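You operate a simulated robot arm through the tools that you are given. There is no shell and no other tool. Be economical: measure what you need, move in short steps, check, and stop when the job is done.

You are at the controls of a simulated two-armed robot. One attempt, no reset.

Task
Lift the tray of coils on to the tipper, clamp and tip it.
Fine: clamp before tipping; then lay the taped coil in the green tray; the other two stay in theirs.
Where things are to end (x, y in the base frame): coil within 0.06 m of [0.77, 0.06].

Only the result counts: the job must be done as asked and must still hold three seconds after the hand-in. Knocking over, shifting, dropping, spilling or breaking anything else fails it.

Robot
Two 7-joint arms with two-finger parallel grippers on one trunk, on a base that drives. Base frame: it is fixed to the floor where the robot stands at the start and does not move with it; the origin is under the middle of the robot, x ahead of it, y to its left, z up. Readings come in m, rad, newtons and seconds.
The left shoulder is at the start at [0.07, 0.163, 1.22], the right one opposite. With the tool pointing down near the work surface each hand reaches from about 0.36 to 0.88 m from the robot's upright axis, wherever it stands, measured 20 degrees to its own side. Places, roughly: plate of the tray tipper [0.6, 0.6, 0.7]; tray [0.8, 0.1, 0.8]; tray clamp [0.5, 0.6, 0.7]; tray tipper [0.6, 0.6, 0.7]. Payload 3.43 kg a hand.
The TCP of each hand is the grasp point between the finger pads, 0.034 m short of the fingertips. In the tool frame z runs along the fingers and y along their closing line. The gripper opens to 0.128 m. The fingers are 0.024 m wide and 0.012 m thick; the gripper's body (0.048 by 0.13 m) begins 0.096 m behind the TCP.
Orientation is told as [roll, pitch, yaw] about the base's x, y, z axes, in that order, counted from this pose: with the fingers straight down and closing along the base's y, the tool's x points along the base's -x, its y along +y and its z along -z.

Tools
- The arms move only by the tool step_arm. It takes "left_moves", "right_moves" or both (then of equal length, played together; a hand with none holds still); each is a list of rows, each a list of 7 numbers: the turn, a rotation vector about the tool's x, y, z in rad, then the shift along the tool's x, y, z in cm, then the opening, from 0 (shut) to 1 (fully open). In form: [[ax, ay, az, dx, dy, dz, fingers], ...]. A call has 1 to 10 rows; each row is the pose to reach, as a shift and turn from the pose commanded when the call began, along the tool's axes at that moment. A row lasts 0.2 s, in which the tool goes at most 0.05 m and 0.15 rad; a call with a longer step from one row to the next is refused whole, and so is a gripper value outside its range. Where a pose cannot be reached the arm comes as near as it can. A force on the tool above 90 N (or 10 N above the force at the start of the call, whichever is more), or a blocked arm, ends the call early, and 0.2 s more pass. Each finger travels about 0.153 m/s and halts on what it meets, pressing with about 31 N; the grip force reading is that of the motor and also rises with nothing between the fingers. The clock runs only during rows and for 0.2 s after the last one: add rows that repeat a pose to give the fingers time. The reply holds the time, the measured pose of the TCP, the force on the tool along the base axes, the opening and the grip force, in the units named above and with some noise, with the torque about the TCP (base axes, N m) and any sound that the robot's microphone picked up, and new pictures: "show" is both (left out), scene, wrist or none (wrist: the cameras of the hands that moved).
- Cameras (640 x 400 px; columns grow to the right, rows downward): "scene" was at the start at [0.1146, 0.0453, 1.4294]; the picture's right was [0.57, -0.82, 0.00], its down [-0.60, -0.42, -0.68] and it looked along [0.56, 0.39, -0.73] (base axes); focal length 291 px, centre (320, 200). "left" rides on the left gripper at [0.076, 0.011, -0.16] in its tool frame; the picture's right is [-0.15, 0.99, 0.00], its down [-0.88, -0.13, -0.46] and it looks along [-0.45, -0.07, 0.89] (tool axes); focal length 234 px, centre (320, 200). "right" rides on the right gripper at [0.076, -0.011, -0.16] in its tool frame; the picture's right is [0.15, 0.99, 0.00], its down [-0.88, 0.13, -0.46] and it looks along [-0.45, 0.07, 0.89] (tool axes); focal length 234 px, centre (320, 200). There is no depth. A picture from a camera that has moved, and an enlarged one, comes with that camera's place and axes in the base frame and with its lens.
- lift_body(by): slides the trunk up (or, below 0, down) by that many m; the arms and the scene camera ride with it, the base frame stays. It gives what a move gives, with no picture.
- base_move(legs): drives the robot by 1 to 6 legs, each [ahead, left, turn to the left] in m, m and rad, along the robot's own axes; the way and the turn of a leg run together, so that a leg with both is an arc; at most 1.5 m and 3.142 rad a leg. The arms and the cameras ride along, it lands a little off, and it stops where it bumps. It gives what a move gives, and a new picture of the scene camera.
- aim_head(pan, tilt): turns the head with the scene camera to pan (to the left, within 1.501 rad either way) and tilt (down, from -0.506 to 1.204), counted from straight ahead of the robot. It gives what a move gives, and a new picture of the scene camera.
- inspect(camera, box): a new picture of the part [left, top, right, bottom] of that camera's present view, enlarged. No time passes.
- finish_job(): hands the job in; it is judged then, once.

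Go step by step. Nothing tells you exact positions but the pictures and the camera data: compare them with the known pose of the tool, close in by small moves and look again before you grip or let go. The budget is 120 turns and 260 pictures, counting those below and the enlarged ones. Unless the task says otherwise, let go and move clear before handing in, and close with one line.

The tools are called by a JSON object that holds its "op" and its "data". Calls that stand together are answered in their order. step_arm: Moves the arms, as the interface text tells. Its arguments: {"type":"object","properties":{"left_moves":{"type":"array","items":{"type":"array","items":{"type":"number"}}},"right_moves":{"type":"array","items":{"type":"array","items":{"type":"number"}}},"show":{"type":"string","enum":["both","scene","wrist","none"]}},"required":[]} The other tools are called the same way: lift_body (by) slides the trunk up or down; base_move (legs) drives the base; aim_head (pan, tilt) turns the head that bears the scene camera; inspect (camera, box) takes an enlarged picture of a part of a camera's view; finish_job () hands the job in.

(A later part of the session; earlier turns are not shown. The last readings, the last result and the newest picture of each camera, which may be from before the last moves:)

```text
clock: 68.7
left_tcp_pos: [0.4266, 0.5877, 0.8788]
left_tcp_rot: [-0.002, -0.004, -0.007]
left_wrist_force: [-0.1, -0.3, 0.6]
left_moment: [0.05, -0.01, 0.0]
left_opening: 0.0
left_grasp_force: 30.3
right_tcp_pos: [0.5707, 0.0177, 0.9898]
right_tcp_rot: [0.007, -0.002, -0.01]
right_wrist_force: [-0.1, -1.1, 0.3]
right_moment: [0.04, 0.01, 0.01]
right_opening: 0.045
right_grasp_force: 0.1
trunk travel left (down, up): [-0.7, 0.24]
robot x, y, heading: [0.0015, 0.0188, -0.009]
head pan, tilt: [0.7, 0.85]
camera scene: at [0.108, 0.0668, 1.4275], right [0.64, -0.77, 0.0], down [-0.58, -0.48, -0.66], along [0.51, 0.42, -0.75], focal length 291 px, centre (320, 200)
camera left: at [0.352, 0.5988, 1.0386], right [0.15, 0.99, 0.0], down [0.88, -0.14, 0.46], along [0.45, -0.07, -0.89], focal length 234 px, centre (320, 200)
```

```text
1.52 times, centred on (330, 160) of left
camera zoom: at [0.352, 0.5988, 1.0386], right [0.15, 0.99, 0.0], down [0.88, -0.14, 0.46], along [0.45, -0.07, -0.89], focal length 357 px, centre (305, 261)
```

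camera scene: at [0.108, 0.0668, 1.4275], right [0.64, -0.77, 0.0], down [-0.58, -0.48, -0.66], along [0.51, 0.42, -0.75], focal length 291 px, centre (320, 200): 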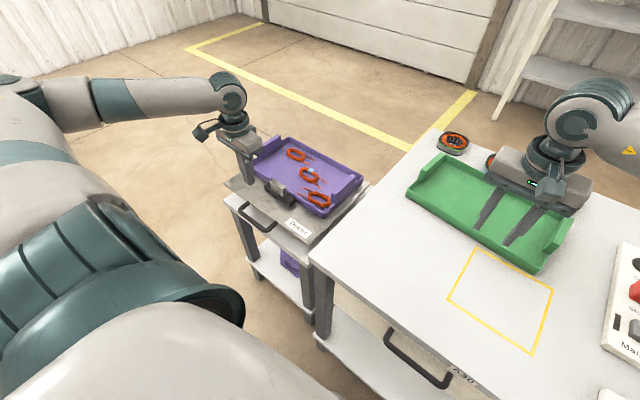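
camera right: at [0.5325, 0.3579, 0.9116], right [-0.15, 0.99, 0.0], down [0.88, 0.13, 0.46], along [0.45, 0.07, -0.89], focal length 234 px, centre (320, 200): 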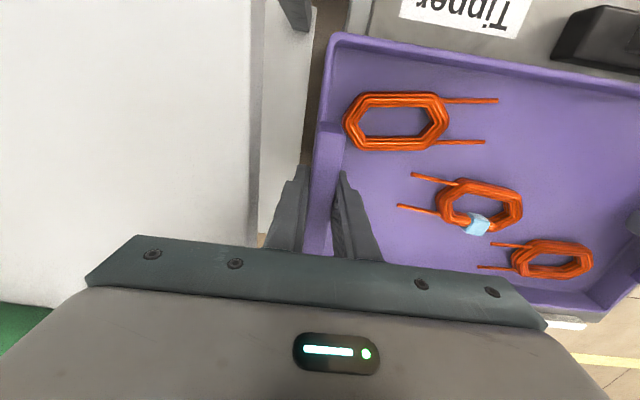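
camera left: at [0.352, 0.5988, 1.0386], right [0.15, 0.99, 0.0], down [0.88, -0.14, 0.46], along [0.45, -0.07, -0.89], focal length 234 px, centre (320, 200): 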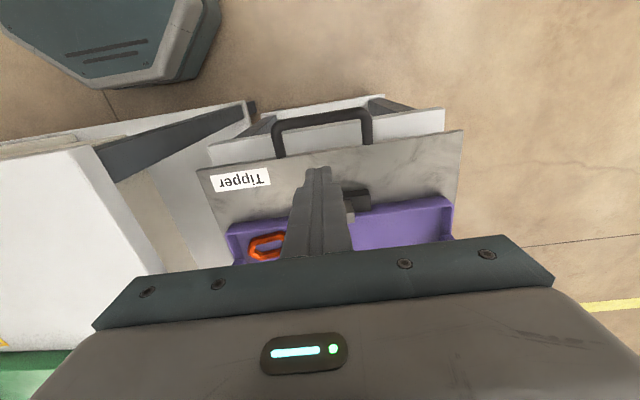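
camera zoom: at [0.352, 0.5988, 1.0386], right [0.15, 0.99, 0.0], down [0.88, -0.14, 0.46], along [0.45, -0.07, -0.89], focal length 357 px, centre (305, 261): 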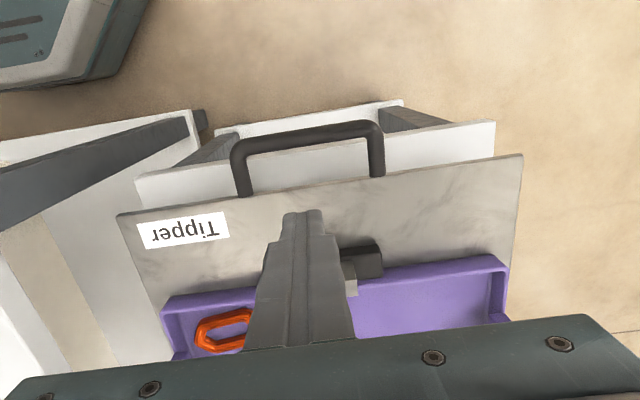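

The clamp has stayed put, its block overlapping the tray's front edge. To tip, I'll grip the handle bar (≈[0.405, 0.595, 0.69]) with the left fingers closing along x, so first I turn the hand 90° above it.

{"op": "step_arm", "data": {"left_moves": [[0, 0, -0.15, 0.5, 0.2, -0.5, 0.1], [0, 0, -0.3, 1, 0.4, -0.5, 0.2], [0, 0, -0.45, 1.5, 0.6, -0.5, 0.31], [0, 0, -0.6, 2, 0.8, -0.5, 0.31], [0, 0, -0.75, 2.2, 0.8, -0.5, 0.31], [0, 0, -0.9, 2.2, 0.8, -0.5, 0.31], [0, 0, -1.05, 2.2, 0.8, -0.5, 0.31], [0, 0, -1.2, 2.2, 0.8, -0.5, 0.31], [0, 0, -1.35, 2.2, 0.8, -0.5, 0.31], [0, 0, -1.5, 2.2, 0.8, -0.5, 0.31]], "show": "wrist"}}

{"op": "inspect", "data": {"camera": "scene", "box": [190, 100, 390, 250]}}

```text
clock: 70.9
left_tcp_pos: [0.4058, 0.5969, 0.8831]
left_tcp_rot: [-0.002, 0.002, 1.496]
left_wrist_force: [0.1, 0.6, -0.4]
left_moment: [-0.03, 0.0, 0.0]
left_opening: 0.0398
left_grasp_force: 0.1
right_tcp_pos: [0.5714, 0.0191, 0.9878]
right_tcp_rot: [0.003, -0.001, -0.007]
right_wrist_force: [0.5, 0.4, -0.5]
right_moment: [0.01, 0.01, 0.0]
right_opening: 0.0449
right_grasp_force: 0.1
trunk travel left (down, up): [-0.7, 0.24]
robot x, y, heading: [-0.0025, 0.0194, -0.002]
head pan, tilt: [0.7, 0.85]
camera left: at [0.3895, 0.5215, 1.044], right [-0.98, 0.22, 0.0], down [0.2, 0.87, 0.45], along [0.1, 0.44, -0.89], focal length 234 px, centre (320, 200)
```

left: 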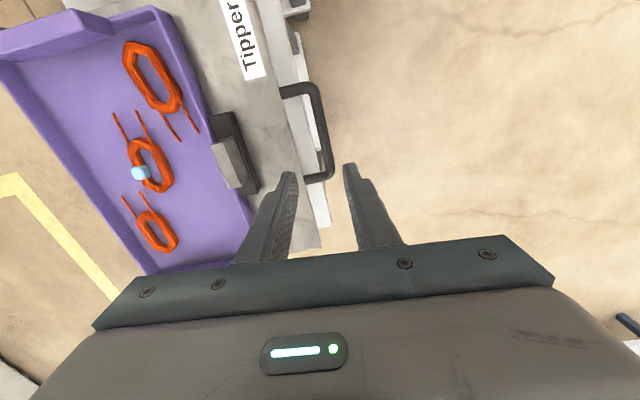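

```text
2.67 times, centred on (290, 175) of scene
camera zoom: at [0.1092, 0.0683, 1.4274], right [0.64, -0.77, 0.0], down [-0.58, -0.48, -0.66], along [0.51, 0.42, -0.75], focal length 776 px, centre (400, 267)
```

zoom: 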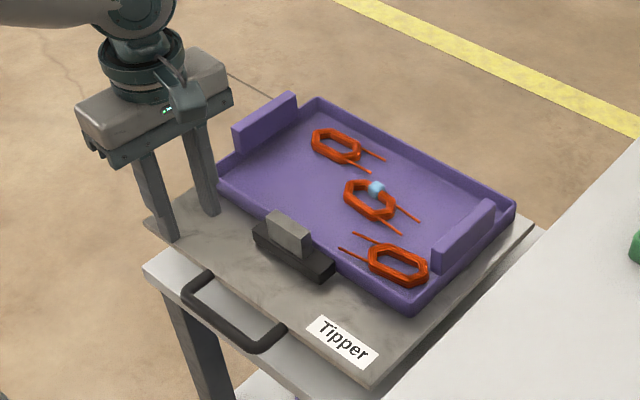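

I can see the bar between the finger lines. I'll finish the turn and come down to just above the bar.

{"op": "step_arm", "data": {"left_moves": [[0, 0, -0.07, 0, 0.2, 4, 0.31], [0, 0, -0.07, 0, 0.2, 8, 0.31], [0, 0, -0.07, 0, 0.2, 12, 0.31], [0, 0, -0.07, 0, 0.2, 13.5, 0.31]], "show": "wrist"}}

{"op": "inspect", "data": {"camera": "scene", "box": [190, 140, 350, 260]}}

{"op": "inspect", "data": {"camera": "left", "box": [220, 60, 420, 260]}}

```text
clock: 71.9
left_tcp_pos: [0.4048, 0.5968, 0.748]
left_tcp_rot: [-0.003, 0.002, 1.564]
left_wrist_force: [0.1, -0.2, 0.7]
left_moment: [-0.02, -0.01, -0.04]
left_opening: 0.0397
left_grasp_force: 0.1
right_tcp_pos: [0.5725, 0.0191, 0.9883]
right_tcp_rot: [0.004, -0.003, -0.008]
right_wrist_force: [0.4, -0.3, 0.5]
right_moment: [0.03, -0.02, -0.03]
right_opening: 0.0447
right_grasp_force: 0.0
trunk travel left (down, up): [-0.7, 0.24]
robot x, y, heading: [-0.0012, 0.0196, -0.006]
head pan, tilt: [0.7, 0.85]
camera left: at [0.394, 0.5204, 0.9088], right [-0.99, 0.15, 0.0], down [0.14, 0.88, 0.45], along [0.07, 0.45, -0.89], focal length 234 px, centre (320, 200)
```

left: 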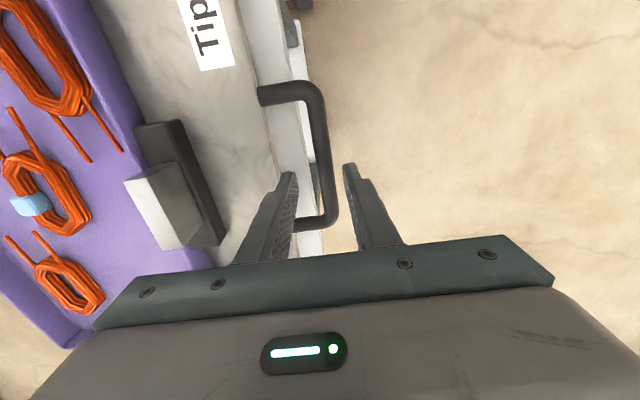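

```text
3.33 times, centred on (270, 200) of scene
camera zoom: at [0.1092, 0.0684, 1.4275], right [0.64, -0.77, 0.0], down [-0.58, -0.48, -0.66], along [0.51, 0.42, -0.75], focal length 970 px, centre (487, 200)
```

zoom: 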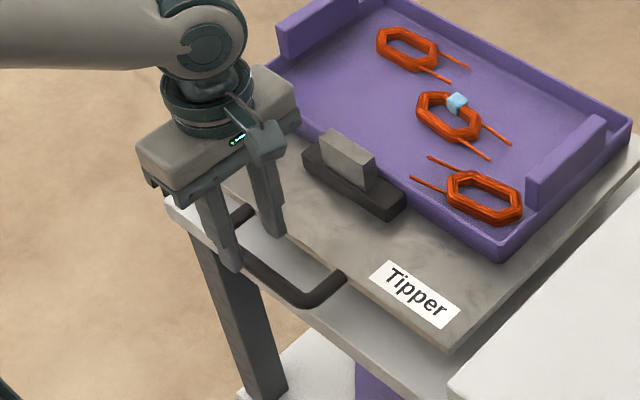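

```text
2.00 times, centred on (320, 160) of left
camera zoom: at [0.394, 0.5204, 0.9088], right [-0.99, 0.15, 0.0], down [0.14, 0.88, 0.45], along [0.07, 0.45, -0.89], focal length 468 px, centre (320, 280)
```

zoom: 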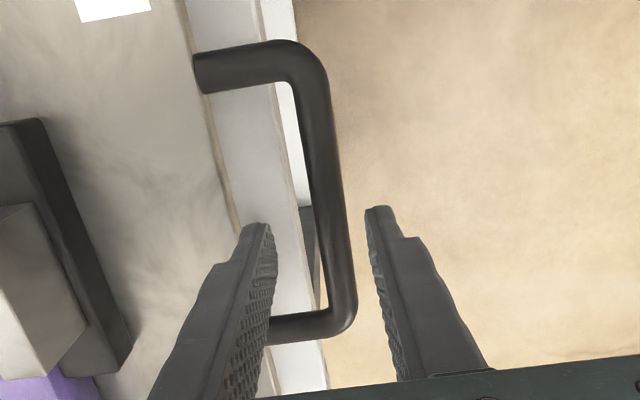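

The bar is between the fingers, near the middle of the handle. I'll go down 3.5 cm and close on it.

{"op": "step_arm", "data": {"left_moves": [[0, 0, 0, 0, 0.1, 1.5, 0.31], [0, 0, 0, 0, 0.1, 3.5, 0.31], [0, 0, 0, 0, 0.1, 3.5, 0.31], [0, 0, 0, 0, 0.1, 3.5, 0.15], [0, 0, 0, 0, 0.1, 3.5, 0], [0, 0, 0, 0, 0.1, 3.5, 0]], "show": "wrist"}}

{"op": "inspect", "data": {"camera": "scene", "box": [190, 140, 350, 260]}}

```text
clock: 73.3
left_tcp_pos: [0.4016, 0.5947, 0.7131]
left_tcp_rot: [0.0, 0.003, 1.566]
left_wrist_force: [-13.7, -1.9, -0.2]
left_moment: [0.44, 0.34, 1.16]
left_opening: 0.0157
left_grasp_force: 45.0
right_tcp_pos: [0.5724, 0.0195, 0.9884]
right_tcp_rot: [0.004, -0.002, -0.005]
right_wrist_force: [0.6, -0.4, -0.6]
right_moment: [0.05, 0.05, 0.0]
right_opening: 0.0453
right_grasp_force: 0.0
trunk travel left (down, up): [-0.7, 0.24]
robot x, y, heading: [-0.0021, 0.0211, -0.002]
head pan, tilt: [0.7, 0.85]
camera left: at [0.3903, 0.5188, 0.8727], right [-0.99, 0.15, 0.0], down [0.14, 0.88, 0.45], along [0.07, 0.45, -0.89], focal length 234 px, centre (320, 200)
```

left: 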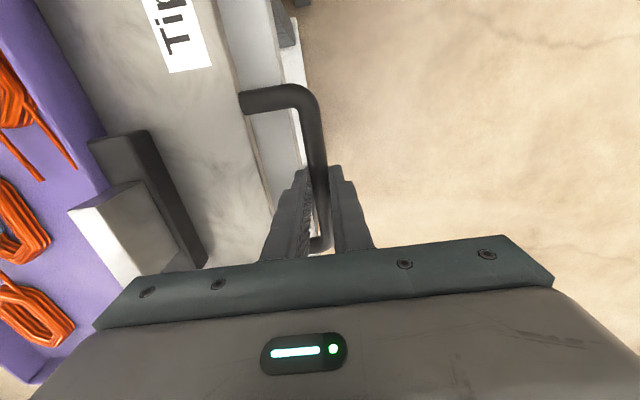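

```text
3.33 times, centred on (270, 200) of scene
camera zoom: at [0.1075, 0.0682, 1.4275], right [0.64, -0.77, 0.0], down [-0.58, -0.48, -0.66], along [0.51, 0.42, -0.75], focal length 970 px, centre (487, 200)
```

zoom: 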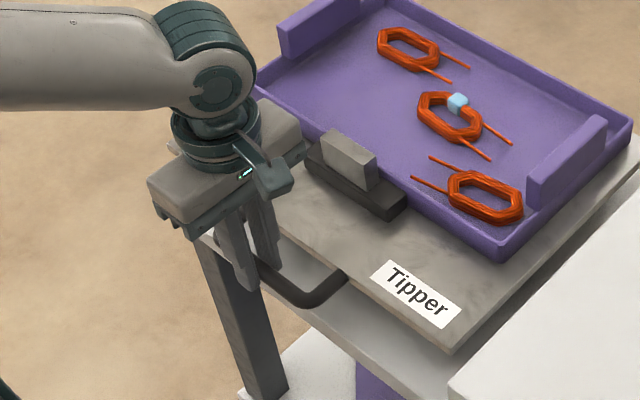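

The handle is gripped (opening 16 mm). I'll lift it 3 cm and check that the plate hinges at its far edge.

{"op": "step_arm", "data": {"left_moves": [[0, 0, 0, 0, 0, -1, 0], [0, 0, 0, 0, -0.1, -2, 0], [0, 0, 0, 0, -0.15, -3, 0]], "show": "scene"}}

{"op": "inspect", "data": {"camera": "scene", "box": [190, 110, 390, 260]}}

```text
clock: 74.1
left_tcp_pos: [0.4069, 0.5938, 0.7505]
left_tcp_rot: [-0.013, -0.004, 1.56]
left_wrist_force: [-0.9, -1.2, -0.8]
left_moment: [0.07, -0.02, 0.03]
left_opening: 0.0
left_grasp_force: 33.0
right_tcp_pos: [0.5713, 0.0146, 0.9901]
right_tcp_rot: [0.007, -0.005, -0.01]
right_wrist_force: [0.4, -0.9, -0.3]
right_moment: [0.07, -0.02, 0.01]
right_opening: 0.0447
right_grasp_force: 0.1
trunk travel left (down, up): [-0.7, 0.24]
robot x, y, heading: [-0.0008, 0.0165, -0.008]
head pan, tilt: [0.7, 0.85]
camera scene: at [0.1071, 0.0644, 1.429], right [0.64, -0.77, 0.0], down [-0.58, -0.48, -0.66], along [0.51, 0.42, -0.75], focal length 291 px, centre (320, 200)
```

scene: 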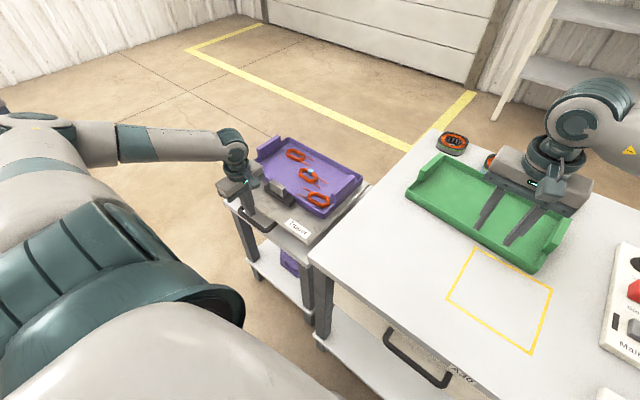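

```text
2.67 times, centred on (290, 185) of scene
camera zoom: at [0.1071, 0.0644, 1.429], right [0.64, -0.77, 0.0], down [-0.58, -0.48, -0.66], along [0.51, 0.42, -0.75], focal length 776 px, centre (400, 240)
```

zoom: 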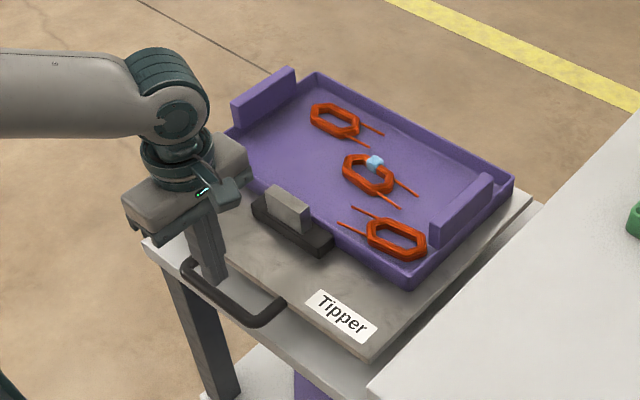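

The fingers only had the bar by their tips and slipped off; the plate stayed down and the tray hasn't moved. I'll reopen and take a deeper grip, feeling for contact below.

{"op": "step_arm", "data": {"left_moves": [[0, 0, 0, 0, 0.2, 0, 0.31], [0, 0, 0, 0, 0.2, 0, 0.31], [0, 0, 0, 0, 0.2, 2, 0.31], [0, 0, 0, 0, 0.2, 4, 0.31], [0, 0, 0, 0, 0.2, 5, 0.31], [0, 0, 0, 0, 0.2, 5.8, 0.31]], "show": "wrist"}}

{"op": "inspect", "data": {"camera": "scene", "box": [190, 140, 350, 260]}}

```text
clock: 75.5
left_tcp_pos: [0.4019, 0.5963, 0.6851]
left_tcp_rot: [-0.002, 0.003, 1.564]
left_wrist_force: [-0.5, -0.4, -0.1]
left_moment: [0.02, 0.0, 0.0]
left_opening: 0.0395
left_grasp_force: 0.0
right_tcp_pos: [0.5716, 0.0183, 0.9891]
right_tcp_rot: [0.003, -0.001, -0.006]
right_wrist_force: [-0.6, 0.0, 0.3]
right_moment: [0.01, -0.01, -0.03]
right_opening: 0.0447
right_grasp_force: 0.1
trunk travel left (down, up): [-0.7, 0.24]
robot x, y, heading: [-0.0014, 0.019, -0.005]
head pan, tilt: [0.7, 0.85]
camera left: at [0.3906, 0.5204, 0.8454], right [-0.99, 0.15, 0.0], down [0.14, 0.88, 0.45], along [0.07, 0.45, -0.89], focal length 234 px, centre (320, 200)
```

left: 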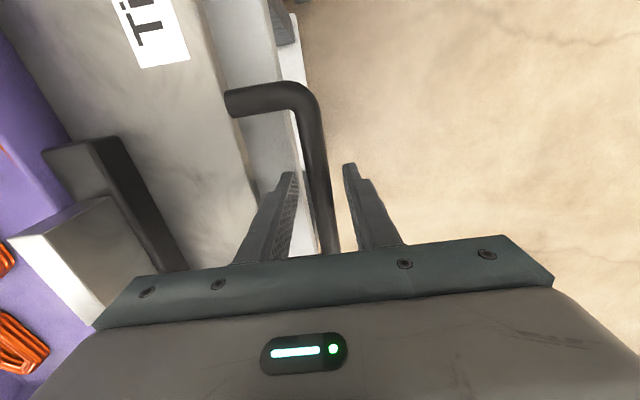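

```text
3.33 times, centred on (270, 200) of scene
camera zoom: at [0.1092, 0.0686, 1.4274], right [0.64, -0.77, 0.0], down [-0.58, -0.48, -0.66], along [0.51, 0.42, -0.75], focal length 970 px, centre (487, 200)
```

zoom: 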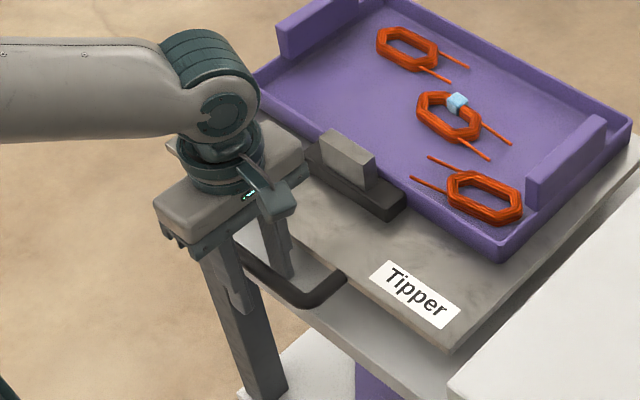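

No contact below, so the pads are fully around the bar. I'll close and lift 1.5 cm while watching the load.

{"op": "step_arm", "data": {"left_moves": [[0, 0, 0, 0, 0, 0, 0.15], [0, 0, 0, 0, 0, 0, 0], [0, 0, 0, 0, 0, 0, 0], [0, 0, 0, 0, 0, -0.7, 0], [0, 0, 0, 0, -0.05, -1.5, 0]], "show": "none"}}

{"op": "inspect", "data": {"camera": "scene", "box": [190, 110, 390, 260]}}

```text
clock: 76.7
left_tcp_pos: [0.4011, 0.5968, 0.6929]
left_tcp_rot: [0.008, 0.009, 1.565]
left_wrist_force: [-1.7, -1.7, -50.3]
left_moment: [-0.09, -0.07, 1.08]
left_opening: 0.016
left_grasp_force: 45.5
right_tcp_pos: [0.5739, 0.0224, 0.9856]
right_tcp_rot: [0.001, 0.002, -0.006]
right_wrist_force: [0.4, 0.5, 0.3]
right_moment: [0.03, -0.05, -0.01]
right_opening: 0.0447
right_grasp_force: 0.0
trunk travel left (down, up): [-0.7, 0.24]
robot x, y, heading: [0.0029, 0.0205, -0.006]
head pan, tilt: [0.7, 0.85]
```

```text
2.67 times, centred on (290, 185) of scene
camera zoom: at [0.1124, 0.0735, 1.4262], right [0.64, -0.77, 0.0], down [-0.58, -0.48, -0.66], along [0.51, 0.42, -0.75], focal length 776 px, centre (400, 240)
```

zoom: 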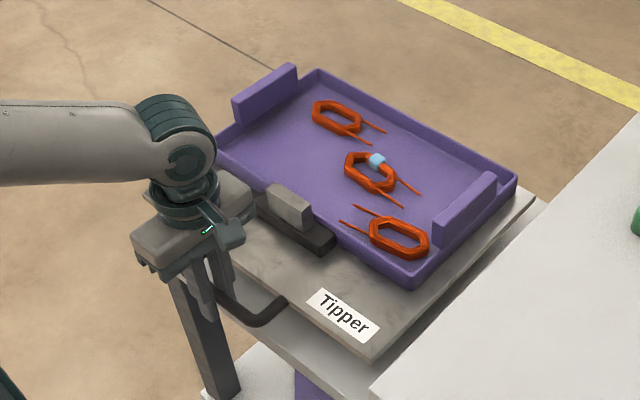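

The load is 50 N and the hand has risen 8 mm with the grip holding. I'll go a bit further and check whether the plate is really rising.

{"op": "step_arm", "data": {"left_moves": [[0, 0, 0, 0, -0.03, -0.4, 0], [0, 0, 0, 0, -0.06, -0.8, 0], [0, 0, 0, 0, -0.06, -0.8, 0], [0, 0, 0, 0, -0.06, -0.8, 0]], "show": "none"}}

{"op": "inspect", "data": {"camera": "scene", "box": [190, 110, 390, 260]}}

```text
clock: 77.7
left_tcp_pos: [0.4014, 0.5962, 0.7044]
left_tcp_rot: [0.005, 0.005, 1.564]
left_wrist_force: [-14.2, -2.0, -44.5]
left_moment: [-0.06, 0.14, 1.1]
left_opening: 0.0157
left_grasp_force: 45.0
right_tcp_pos: [0.5743, 0.0219, 0.9873]
right_tcp_rot: [-0.002, 0.001, -0.007]
right_wrist_force: [-0.5, 0.7, 0.1]
right_moment: [0.0, -0.01, 0.0]
right_opening: 0.0451
right_grasp_force: 0.1
trunk travel left (down, up): [-0.7, 0.24]
robot x, y, heading: [0.0, 0.0166, -0.005]
head pan, tilt: [0.7, 0.85]
```

```text
2.67 times, centred on (290, 185) of scene
camera zoom: at [0.1108, 0.073, 1.427], right [0.64, -0.77, 0.0], down [-0.58, -0.48, -0.66], along [0.51, 0.42, -0.75], focal length 776 px, centre (400, 240)
```

zoom: 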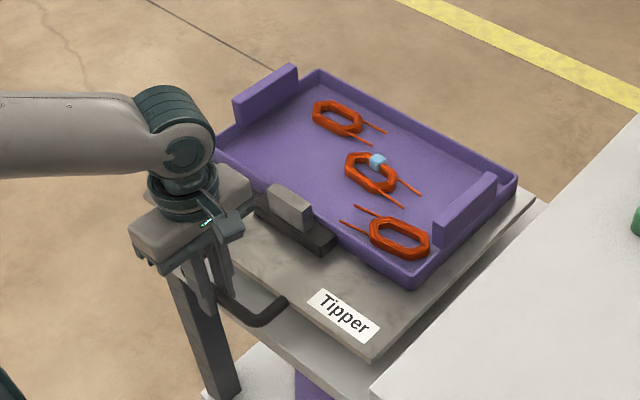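

The hand rose 2 cm in all, but the plate looks almost unmoved, so the pads may be slipping. I'll look closely before pulling harder.

{"op": "inspect", "data": {"camera": "left", "box": [120, 40, 440, 260]}}

{"op": "inspect", "data": {"camera": "scene", "box": [210, 170, 350, 260]}}

```text
1.82 times, centred on (280, 150) of left
camera zoom: at [0.3911, 0.5221, 0.8649], right [-0.99, 0.15, 0.01], down [0.14, 0.88, 0.45], along [0.06, 0.45, -0.89], focal length 426 px, centre (393, 291)
```

zoom: 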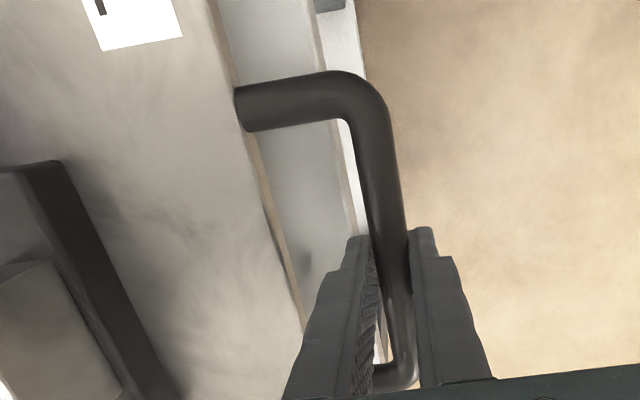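

```text
4.44 times, centred on (280, 215) of scene
camera zoom: at [0.1108, 0.073, 1.427], right [0.64, -0.77, 0.0], down [-0.58, -0.48, -0.66], along [0.51, 0.42, -0.75], focal length 1293 px, centre (498, 133)
```

zoom: 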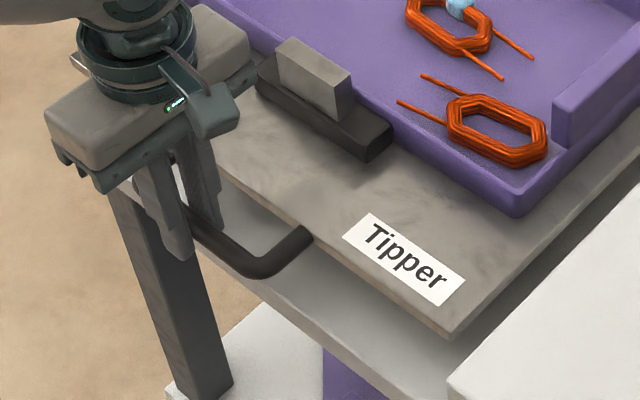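

The bar hasn't lifted: the friction grip tops out near 50 N and slides. I need to hook the bar from beneath with closed, forward-pointing fingers and lift with the trunk. First I'll let go, rise clear and turn the hand back.

{"op": "step_arm", "data": {"left_moves": [[0, 0, 0, 0, 0, 0, 0.31], [0, 0, 0, 0, 0, 0, 0.31], [0, 0, 0, 0, 0, -4, 0.31], [0, 0, 0, 0, 0, -8, 0.31], [0, 0, 0, 0, 0, -12, 0.31], [0, 0, 0.15, 0, 2, -16, 0.2], [0, 0, 0.3, 0, 4, -20, 0], [0, 0, 0.45, 0, 6, -24, 0], [0, 0, 0.6, 0, 7, -28, 0], [0, 0, 0.75, 0, 8, -30, 0]], "right_moves": [[0, 0, 0, 0, 0, 0, 0.35], [0, 0, 0, 0, 0, 0, 0.35], [0, 0, 0, 0, 0, -4, 0.35], [0, 0, 0, 0, 0, -8, 0.35], [0, 0, 0, 1, 0, -12, 0.35], [0, 0, 0, 2, 0, -16, 0.35], [0, 0, 0, 3, 0, -20, 0.35], [0, 0, 0, 4, 0, -24, 0.35], [0, 0, 0, 5, 0, -27, 0.35], [0, 0, 0, 6, 0, -30, 0.35]], "show": "scene"}}

{"op": "inspect", "data": {"camera": "scene", "box": [200, 110, 400, 260]}}

```text
clock: 79.9
left_tcp_pos: [0.3206, 0.5958, 1.009]
left_tcp_rot: [-0.006, -0.001, 0.81]
left_wrist_force: [-0.5, -0.4, 0.8]
left_moment: [0.01, -0.05, 0.0]
left_opening: 0.0
left_grasp_force: 31.2
right_tcp_pos: [0.5105, 0.0182, 1.2906]
right_tcp_rot: [0.005, -0.001, -0.007]
right_wrist_force: [-0.4, 0.3, 0.1]
right_moment: [-0.01, -0.02, -0.03]
right_opening: 0.0447
right_grasp_force: 0.0
trunk travel left (down, up): [-0.7, 0.24]
robot x, y, heading: [-0.0001, 0.017, -0.005]
head pan, tilt: [0.7, 0.85]
camera scene: at [0.1069, 0.0682, 1.4275], right [0.64, -0.77, 0.0], down [-0.58, -0.48, -0.66], along [0.51, 0.42, -0.75], focal length 291 px, centre (320, 200)
```

scene: 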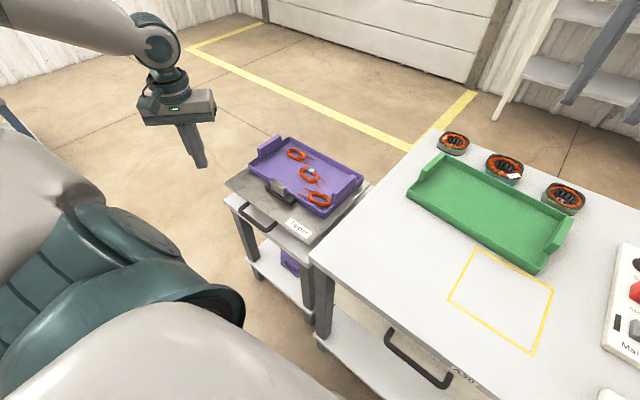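

```text
2.67 times, centred on (300, 185) of scene
camera zoom: at [0.1069, 0.0682, 1.4275], right [0.64, -0.77, 0.0], down [-0.58, -0.48, -0.66], along [0.51, 0.42, -0.75], focal length 776 px, centre (373, 240)
```

zoom: 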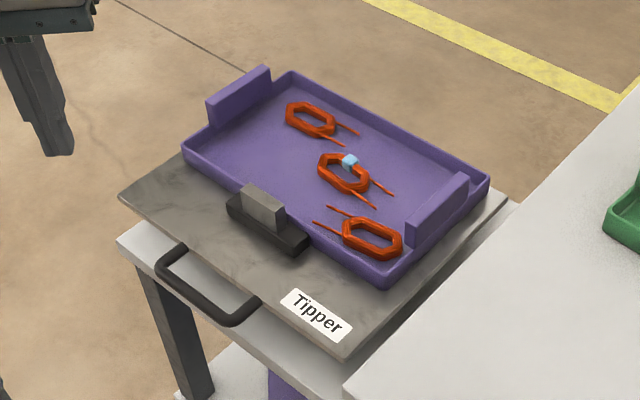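

Nothing has shifted. I'll square the hand's yaw, then drive back and to the left to make room for a forward-pointing hand.

{"op": "step_arm", "data": {"left_moves": [[0, 0, 0.15, 0, 0, 0, 0], [0, 0, 0.3, 0, 0, 0, 0], [0, 0, 0.45, 0, 0, 0, 0], [0, 0, 0.6, 0, 0, 0, 0], [0, 0, 0.75, 0, 0, 0, 0], [0, 0, 0.81, 0, 0, 0, 0]], "show": "none"}}

{"op": "base_move", "data": {"legs": [[-0.33, 0, 0]]}}

```text
clock: 81.3
left_tcp_pos: [0.3228, 0.5974, 1.0071]
left_tcp_rot: [-0.002, -0.001, 0.003]
left_wrist_force: [0.5, 0.3, 0.3]
left_moment: [0.02, 0.02, -0.02]
left_opening: 0.0002
left_grasp_force: 31.1
right_tcp_pos: [0.5114, 0.0187, 1.2888]
right_tcp_rot: [0.002, 0.0, -0.007]
right_wrist_force: [0.2, -0.8, -0.8]
right_moment: [0.0, -0.03, 0.02]
right_opening: 0.045
right_grasp_force: 0.0
trunk travel left (down, up): [-0.7, 0.24]
robot x, y, heading: [-0.0034, 0.0203, -0.006]
head pan, tilt: [0.7, 0.85]
```

```text
clock: 83.5
left_tcp_pos: [-0.0092, 0.5987, 1.0079]
left_tcp_rot: [-0.004, -0.001, 0.005]
left_wrist_force: [1.2, 0.8, 0.1]
left_moment: [-0.02, 0.0, 0.01]
left_opening: 0.0
left_grasp_force: 30.9
right_tcp_pos: [0.1826, 0.0214, 1.2876]
right_tcp_rot: [0.003, 0.002, -0.006]
right_wrist_force: [-0.5, -0.2, -0.1]
right_moment: [-0.01, 0.01, 0.0]
right_opening: 0.0448
right_grasp_force: 0.1
trunk travel left (down, up): [-0.7, 0.24]
robot x, y, heading: [-0.3324, 0.025, -0.001]
head pan, tilt: [0.7, 0.85]
camera scene: at [-0.221, 0.07, 1.4273], right [0.64, -0.77, 0.0], down [-0.58, -0.48, -0.66], along [0.51, 0.42, -0.75], focal length 291 px, centre (320, 200)
```

scene: 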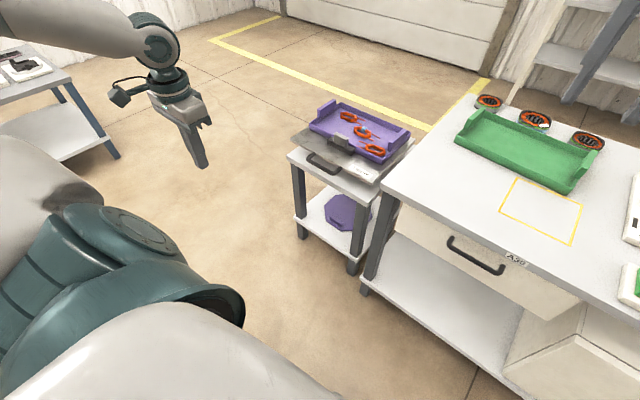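

Plenty of room now. I'll examine the tipper from here, then move left.

{"op": "inspect", "data": {"camera": "scene", "box": [270, 80, 430, 290]}}

{"op": "base_move", "data": {"legs": [[0, 0.27, 0]]}}

{"op": "aim_head", "data": {"pan": 0.3, "tilt": 0.7}}

{"op": "inspect", "data": {"camera": "scene", "box": [200, 80, 440, 280]}}

```text
1.90 times, centred on (350, 185) of scene
camera zoom: at [-0.221, 0.07, 1.4273], right [0.64, -0.77, 0.0], down [-0.58, -0.48, -0.66], along [0.51, 0.42, -0.75], focal length 554 px, centre (263, 229)
```

zoom: 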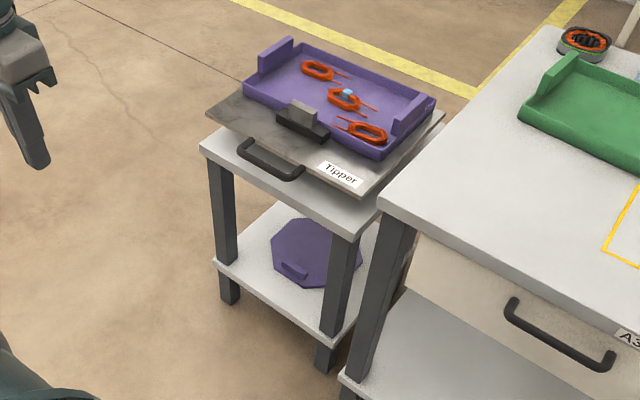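

```text
clock: 85.3
left_tcp_pos: [-0.0132, 0.8686, 1.0086]
left_tcp_rot: [-0.003, -0.002, 0.009]
left_wrist_force: [1.2, 0.2, -0.4]
left_moment: [-0.01, -0.02, -0.02]
left_opening: 0.0
left_grasp_force: 30.6
right_tcp_pos: [0.1822, 0.2902, 1.2904]
right_tcp_rot: [0.005, 0.0, -0.003]
right_wrist_force: [-0.2, 0.1, -0.2]
right_moment: [-0.01, 0.0, -0.02]
right_opening: 0.0444
right_grasp_force: 0.2
trunk travel left (down, up): [-0.7, 0.24]
robot x, y, heading: [-0.3302, 0.285, -0.0]
head pan, tilt: [0.7, 0.85]
camera scene: at [-0.222, 0.3374, 1.4275], right [0.65, -0.76, 0.0], down [-0.57, -0.48, -0.66], along [0.5, 0.43, -0.75], focal length 291 px, centre (320, 200)
```

scene: 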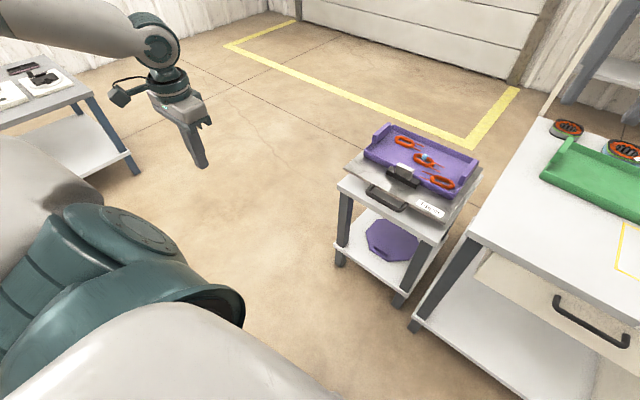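

```text
clock: 86.2
left_tcp_pos: [-0.0129, 0.8686, 1.0079]
left_tcp_rot: [-0.002, -0.002, 0.012]
left_wrist_force: [-0.7, 0.4, 0.2]
left_moment: [-0.02, 0.03, 0.0]
left_opening: 0.0002
left_grasp_force: 30.7
right_tcp_pos: [0.1815, 0.293, 1.2889]
right_tcp_rot: [0.002, 0.001, 0.001]
right_wrist_force: [0.0, -0.7, 1.2]
right_moment: [-0.01, 0.03, -0.03]
right_opening: 0.0448
right_grasp_force: 0.0
trunk travel left (down, up): [-0.7, 0.24]
robot x, y, heading: [-0.3276, 0.2876, -0.001]
head pan, tilt: [0.3, 0.7]
camera scene: at [-0.2006, 0.3132, 1.4397], right [0.3, -0.95, 0.0], down [-0.62, -0.19, -0.76], along [0.73, 0.23, -0.64], focal length 291 px, centre (320, 200)
```

scene: 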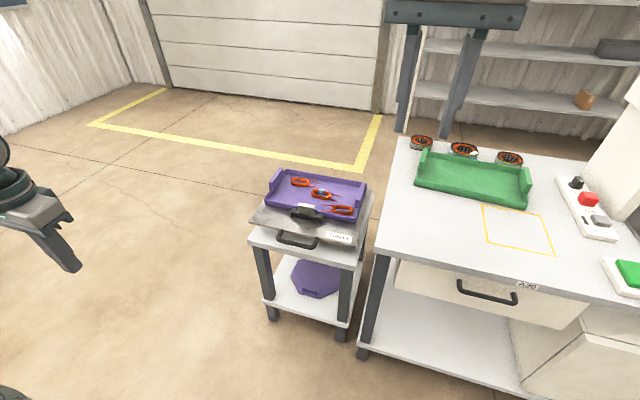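

```text
2.00 times, centred on (320, 180) of scene
camera zoom: at [-0.2006, 0.3132, 1.4397], right [0.3, -0.95, 0.0], down [-0.62, -0.19, -0.76], along [0.73, 0.23, -0.64], focal length 582 px, centre (320, 240)
```

zoom: 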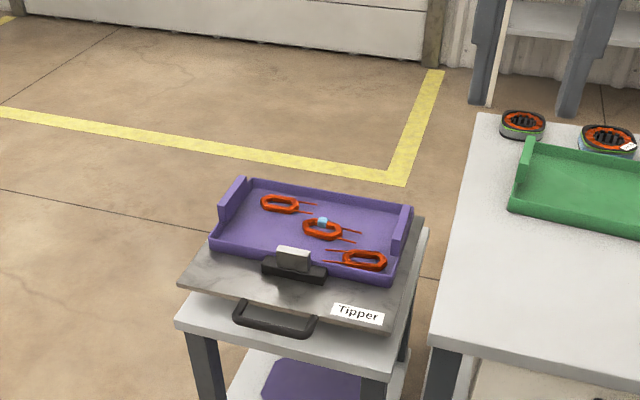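

I have a clear approach to the handle. I'll pitch the left hand so its fingers point forward (+x).

{"op": "step_arm", "data": {"left_moves": [[0, -0.15, 0, 0, 0, 0, 0], [0, -0.3, 0, 0, 0, 0, 0], [0, -0.45, 0, 0, 0, 0, 0], [0, -0.6, 0, 0, 0, 0, 0], [0, -0.75, 0, 0, 0, 0, 0], [0, -0.9, 0, 0, 0, 0, 0], [0, -1.05, 0, 0, 0, 0, 0], [0, -1.2, 0, 0, 0, 0, 0], [0, -1.35, 0, 0, 0, 0, 0], [0, -1.5, 0, 0, 0, 0, 0]], "show": "both"}}

```text
clock: 88.4
left_tcp_pos: [-0.0129, 0.8687, 1.0076]
left_tcp_rot: [-0.036, -1.504, 0.047]
left_wrist_force: [0.0, -0.2, 0.2]
left_moment: [0.02, 0.01, 0.03]
left_opening: 0.0
left_grasp_force: 31.2
right_tcp_pos: [0.1812, 0.2909, 1.2882]
right_tcp_rot: [0.005, 0.0, 0.0]
right_wrist_force: [-0.4, 0.3, -0.2]
right_moment: [-0.02, 0.01, 0.02]
right_opening: 0.0449
right_grasp_force: 0.1
trunk travel left (down, up): [-0.7, 0.24]
robot x, y, heading: [-0.3317, 0.2896, 0.0]
head pan, tilt: [0.3, 0.7]
camera scene: at [-0.2008, 0.3135, 1.4398], right [0.3, -0.95, 0.0], down [-0.61, -0.19, -0.76], along [0.73, 0.23, -0.64], focal length 291 px, centre (320, 200)
camera left: at [-0.1763, 0.8775, 0.9436], right [0.0, 0.99, 0.14], down [-0.4, -0.13, 0.91], along [0.92, -0.06, 0.39], focal length 234 px, centre (320, 200)
```

scene: 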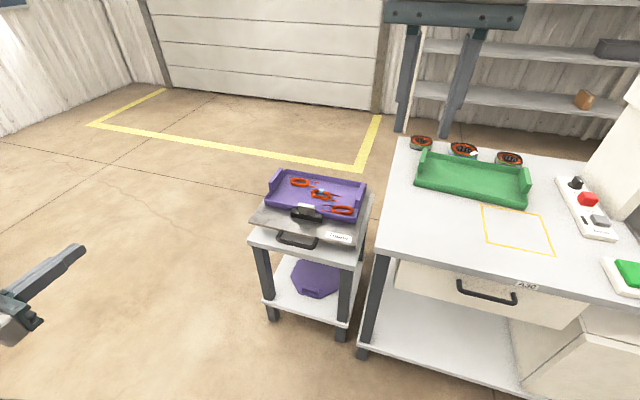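
left: 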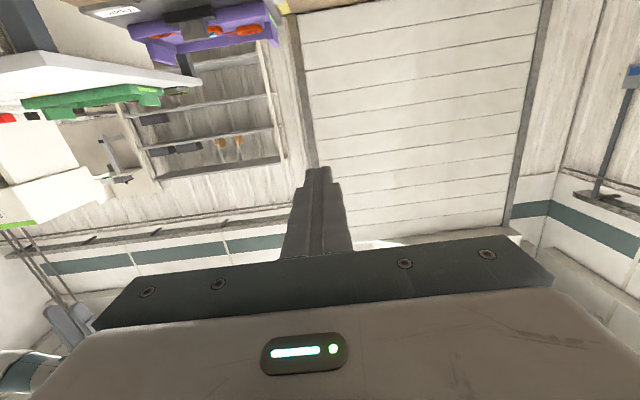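

The forward-pointing pose works. I'll lower the trunk so the hand comes to handle height.

{"op": "lift_body", "data": {"by": -0.36}}

{"op": "step_arm", "data": {"left_moves": [[0, 0, 0, 0, -4.5, 0, 0], [0, 0, 0, 0, -9, 0, 0], [0, 0, 0, 0, -13.5, 0, 0], [0, 0, 0, 0, -18, 2, 0], [0, 0, 0, 0, -22.5, 4, 0], [0, 0, 0, 0, -27, 6, 0], [0, 0, 0, 0, -27.3, 10, 0], [0, 0, 0, 0, -27.3, 14, 0], [0, 0, 0, 0, -27.3, 18, 0], [0, 0, 0, 0, -27.3, 22, 0]], "show": "both"}}

```text
clock: 91.9
left_tcp_pos: [-0.0126, 0.8683, 0.6485]
left_tcp_rot: [-0.036, -1.504, 0.047]
left_wrist_force: [0.3, -0.2, 0.4]
left_moment: [0.0, 0.0, -0.02]
left_opening: 0.0001
left_grasp_force: 30.6
right_tcp_pos: [0.1804, 0.2917, 0.9298]
right_tcp_rot: [0.005, -0.001, 0.0]
right_wrist_force: [0.4, 0.3, -0.7]
right_moment: [0.04, 0.03, 0.01]
right_opening: 0.0447
right_grasp_force: 0.1
trunk travel left (down, up): [-0.34, 0.6]
robot x, y, heading: [-0.3331, 0.2912, 0.006]
head pan, tilt: [0.3, 0.7]
```

```text
clock: 94.1
left_tcp_pos: [0.0927, 0.7546, 0.662]
left_tcp_rot: [-0.04, -1.501, 0.049]
left_wrist_force: [-1.0, -0.7, 1.0]
left_moment: [0.02, 0.04, 0.0]
left_opening: 0.0003
left_grasp_force: 30.4
left hand out of reach, approached as far as the arm can: row 2, 3, 4, 5, 6, 7, 8, 9, 10
right_tcp_pos: [0.182, 0.2905, 0.9278]
right_tcp_rot: [0.005, -0.002, -0.001]
right_wrist_force: [0.6, 0.4, 0.1]
right_moment: [0.0, 0.01, 0.0]
right_opening: 0.0447
right_grasp_force: 0.0
trunk travel left (down, up): [-0.34, 0.6]
robot x, y, heading: [-0.332, 0.2872, 0.004]
head pan, tilt: [0.3, 0.7]
camera scene: at [-0.2003, 0.3131, 1.0796], right [0.3, -0.95, 0.0], down [-0.62, -0.19, -0.76], along [0.73, 0.23, -0.64], focal length 291 px, centre (320, 200)
camera left: at [-0.071, 0.7651, 0.5988], right [0.0, 0.99, 0.14], down [-0.39, -0.13, 0.91], along [0.92, -0.06, 0.39], focal length 234 px, centre (320, 200)
```

scene: 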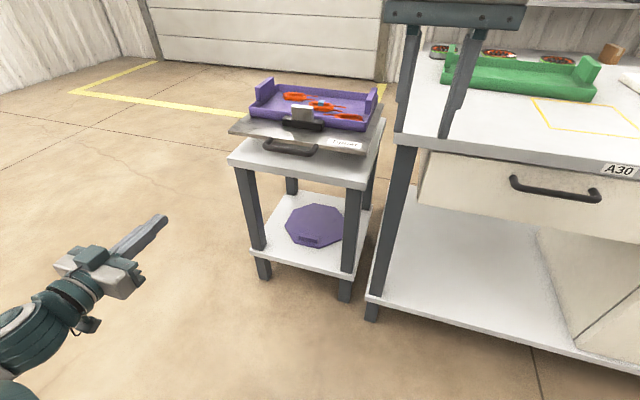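
left: 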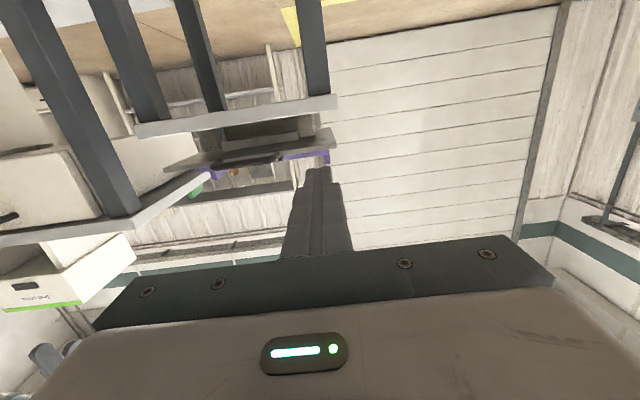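

From here I get a good side view. I'll zoom in on the tipper mechanism.

{"op": "inspect", "data": {"camera": "scene", "box": [220, 60, 400, 200]}}

{"op": "inspect", "data": {"camera": "left", "box": [120, 80, 360, 220]}}

```text
2.86 times, centred on (310, 130) of scene
camera zoom: at [-0.2003, 0.3131, 1.0796], right [0.3, -0.95, 0.0], down [-0.62, -0.19, -0.76], along [0.73, 0.23, -0.64], focal length 832 px, centre (349, 400)
```

zoom: 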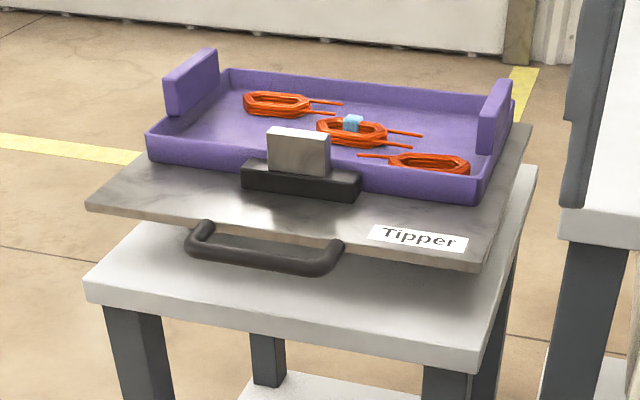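

```text
2.67 times, centred on (240, 150) of left
camera zoom: at [-0.071, 0.7651, 0.5988], right [0.0, 0.99, 0.14], down [-0.39, -0.13, 0.91], along [0.92, -0.06, 0.39], focal length 624 px, centre (533, 333)
```

zoom: 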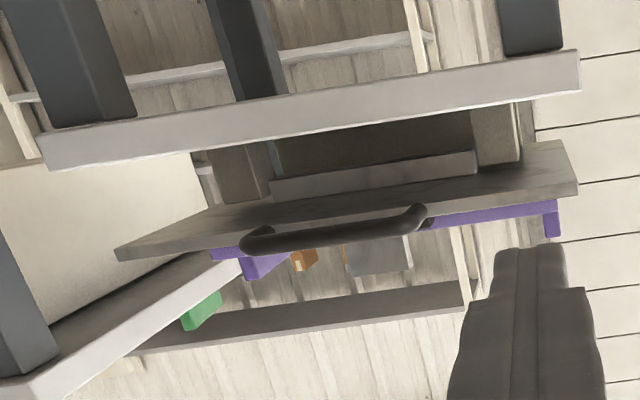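

Now it's clear: the plate sits about 5 cm above the trolley top, hinged at a support block along the far edge. The handle therefore has free space beneath it. I'll extend the arm a bit and shift the base right to line up with the bar.

{"op": "step_arm", "data": {"left_moves": [[0, 0, 0, 0, 0, 4, 0], [0, 0, 0, 0, 0, 8, 0], [0, 0, 0, 0, 0, 12, 0], [0, 0, 0, 0, 0, 15, 0]], "show": "none"}}

{"op": "base_move", "data": {"legs": [[0, -0.158, 0]]}}

{"op": "inspect", "data": {"camera": "left", "box": [160, 0, 480, 200]}}

```text
clock: 95.1
left_tcp_pos: [0.2425, 0.7607, 0.6477]
left_tcp_rot: [-0.067, -1.503, 0.076]
left_wrist_force: [0.9, -0.6, -0.3]
left_moment: [0.01, 0.02, 0.01]
left_opening: 0.0
left_grasp_force: 30.6
left hand out of reach, approached as far as the arm can: row 1
right_tcp_pos: [0.1809, 0.2925, 0.929]
right_tcp_rot: [0.003, -0.002, 0.0]
right_wrist_force: [0.1, 0.5, -0.6]
right_moment: [-0.02, 0.0, 0.0]
right_opening: 0.0448
right_grasp_force: 0.1
trunk travel left (down, up): [-0.34, 0.6]
robot x, y, heading: [-0.3282, 0.2847, 0.0]
head pan, tilt: [0.3, 0.7]
```

```text
clock: 96.5
left_tcp_pos: [0.2438, 0.6021, 0.6488]
left_tcp_rot: [-0.02, -1.502, 0.031]
left_wrist_force: [0.4, -0.6, 0.7]
left_moment: [-0.02, 0.05, -0.01]
left_opening: 0.0
left_grasp_force: 30.7
right_tcp_pos: [0.1812, 0.1357, 0.9296]
right_tcp_rot: [0.007, 0.001, -0.002]
right_wrist_force: [0.2, -0.2, -0.4]
right_moment: [0.01, 0.02, -0.02]
right_opening: 0.0452
right_grasp_force: 0.1
trunk travel left (down, up): [-0.34, 0.6]
robot x, y, heading: [-0.3292, 0.1311, -0.005]
head pan, tilt: [0.3, 0.7]
camera scene: at [-0.2003, 0.1565, 1.0797], right [0.3, -0.96, 0.0], down [-0.62, -0.19, -0.77], along [0.73, 0.23, -0.64], focal length 291 px, centre (320, 200)
```

scene: 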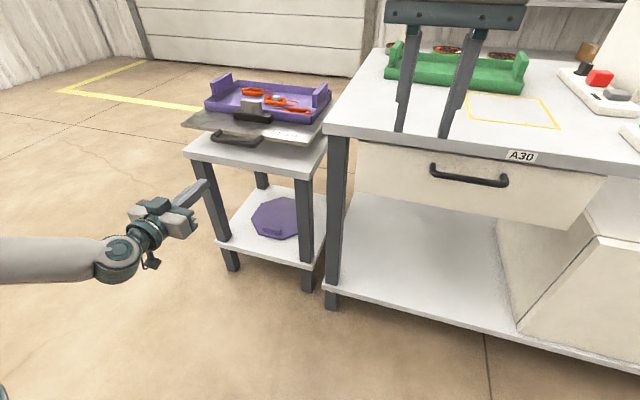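

```text
2.00 times, centred on (320, 100) of left
camera zoom: at [0.0792, 0.6119, 0.5848], right [0.0, 0.99, 0.14], down [-0.39, -0.13, 0.91], along [0.92, -0.06, 0.39], focal length 468 px, centre (320, 400)
```

zoom: 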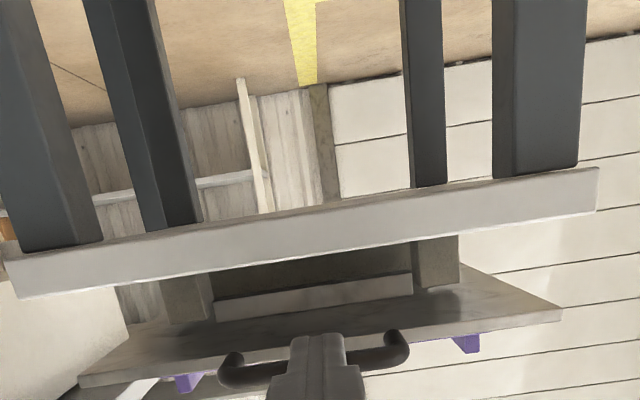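

From below, the bar is centred on the fingers, with its underside at z≈0.683 and the trolley top at about 0.625. I'll slide the closed fingers forward under the bar.

{"op": "step_arm", "data": {"left_moves": [[0, 0, 0, -0.25, 0, 4, 0], [0, 0, 0, -0.5, 0, 8, 0], [0, 0, 0, -0.8, 0, 12, 0], [0, 0, 0, -1.0, 0, 14.6, 0]], "show": "both"}}

{"op": "inspect", "data": {"camera": "left", "box": [160, 0, 480, 200]}}

{"op": "inspect", "data": {"camera": "scene", "box": [120, 60, 360, 220]}}

```text
clock: 97.5
left_tcp_pos: [0.3886, 0.6041, 0.6485]
left_tcp_rot: [-0.041, -1.501, 0.052]
left_wrist_force: [0.6, -0.2, 0.4]
left_moment: [0.02, -0.01, 0.0]
left_opening: 0.0002
left_grasp_force: 31.5
right_tcp_pos: [0.1816, 0.1355, 0.9296]
right_tcp_rot: [0.003, 0.0, -0.002]
right_wrist_force: [-0.6, 0.3, -0.1]
right_moment: [-0.01, -0.03, 0.05]
right_opening: 0.0449
right_grasp_force: 0.1
trunk travel left (down, up): [-0.34, 0.6]
robot x, y, heading: [-0.327, 0.1288, -0.005]
head pan, tilt: [0.3, 0.7]
camera scene: at [-0.2, 0.1575, 1.0796], right [0.3, -0.95, 0.0], down [-0.62, -0.19, -0.76], along [0.73, 0.23, -0.64], focal length 291 px, centre (320, 200)
camera left: at [0.224, 0.6134, 0.5835], right [0.0, 0.99, 0.14], down [-0.39, -0.13, 0.91], along [0.92, -0.06, 0.39], focal length 234 px, centre (320, 200)
```

scene: 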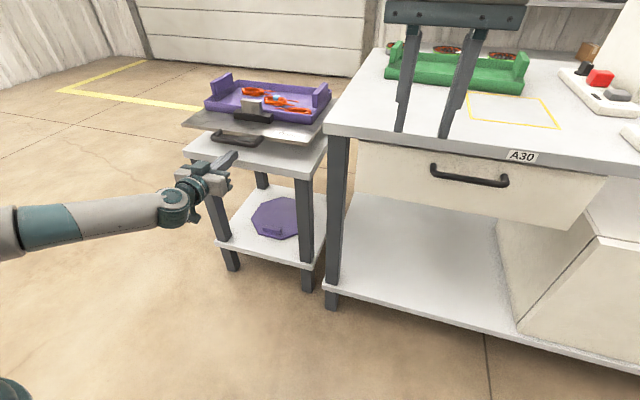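
left: 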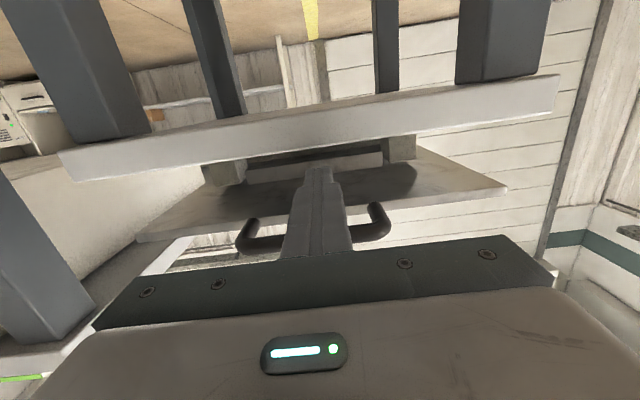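

```text
2.00 times, centred on (320, 100) of left
camera zoom: at [0.224, 0.6134, 0.5835], right [0.0, 0.99, 0.14], down [-0.39, -0.13, 0.91], along [0.92, -0.06, 0.39], focal length 468 px, centre (320, 400)
```

zoom: 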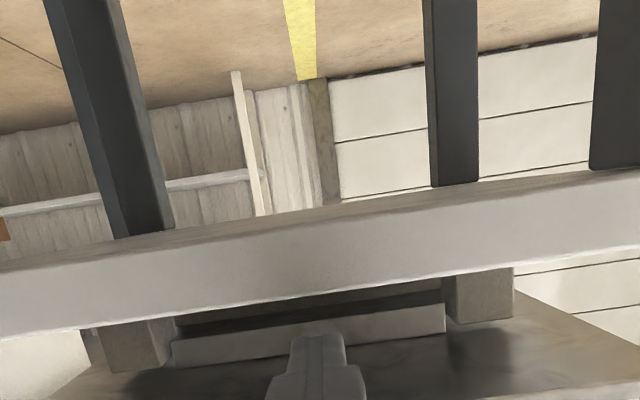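

```text
2.50 times, centred on (240, 140) of scene
camera zoom: at [-0.2, 0.1575, 1.0796], right [0.3, -0.95, 0.0], down [-0.62, -0.19, -0.76], along [0.73, 0.23, -0.64], focal length 728 px, centre (520, 350)
```

zoom: 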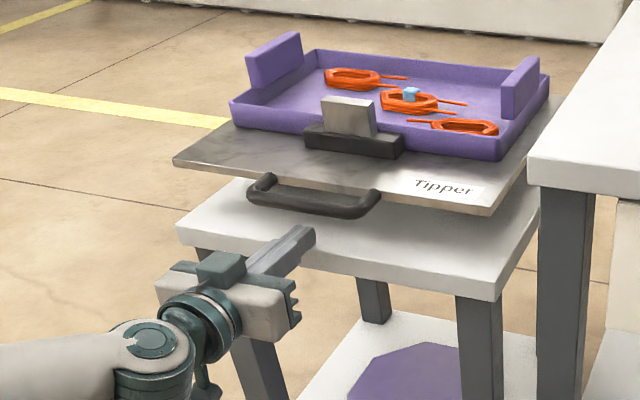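

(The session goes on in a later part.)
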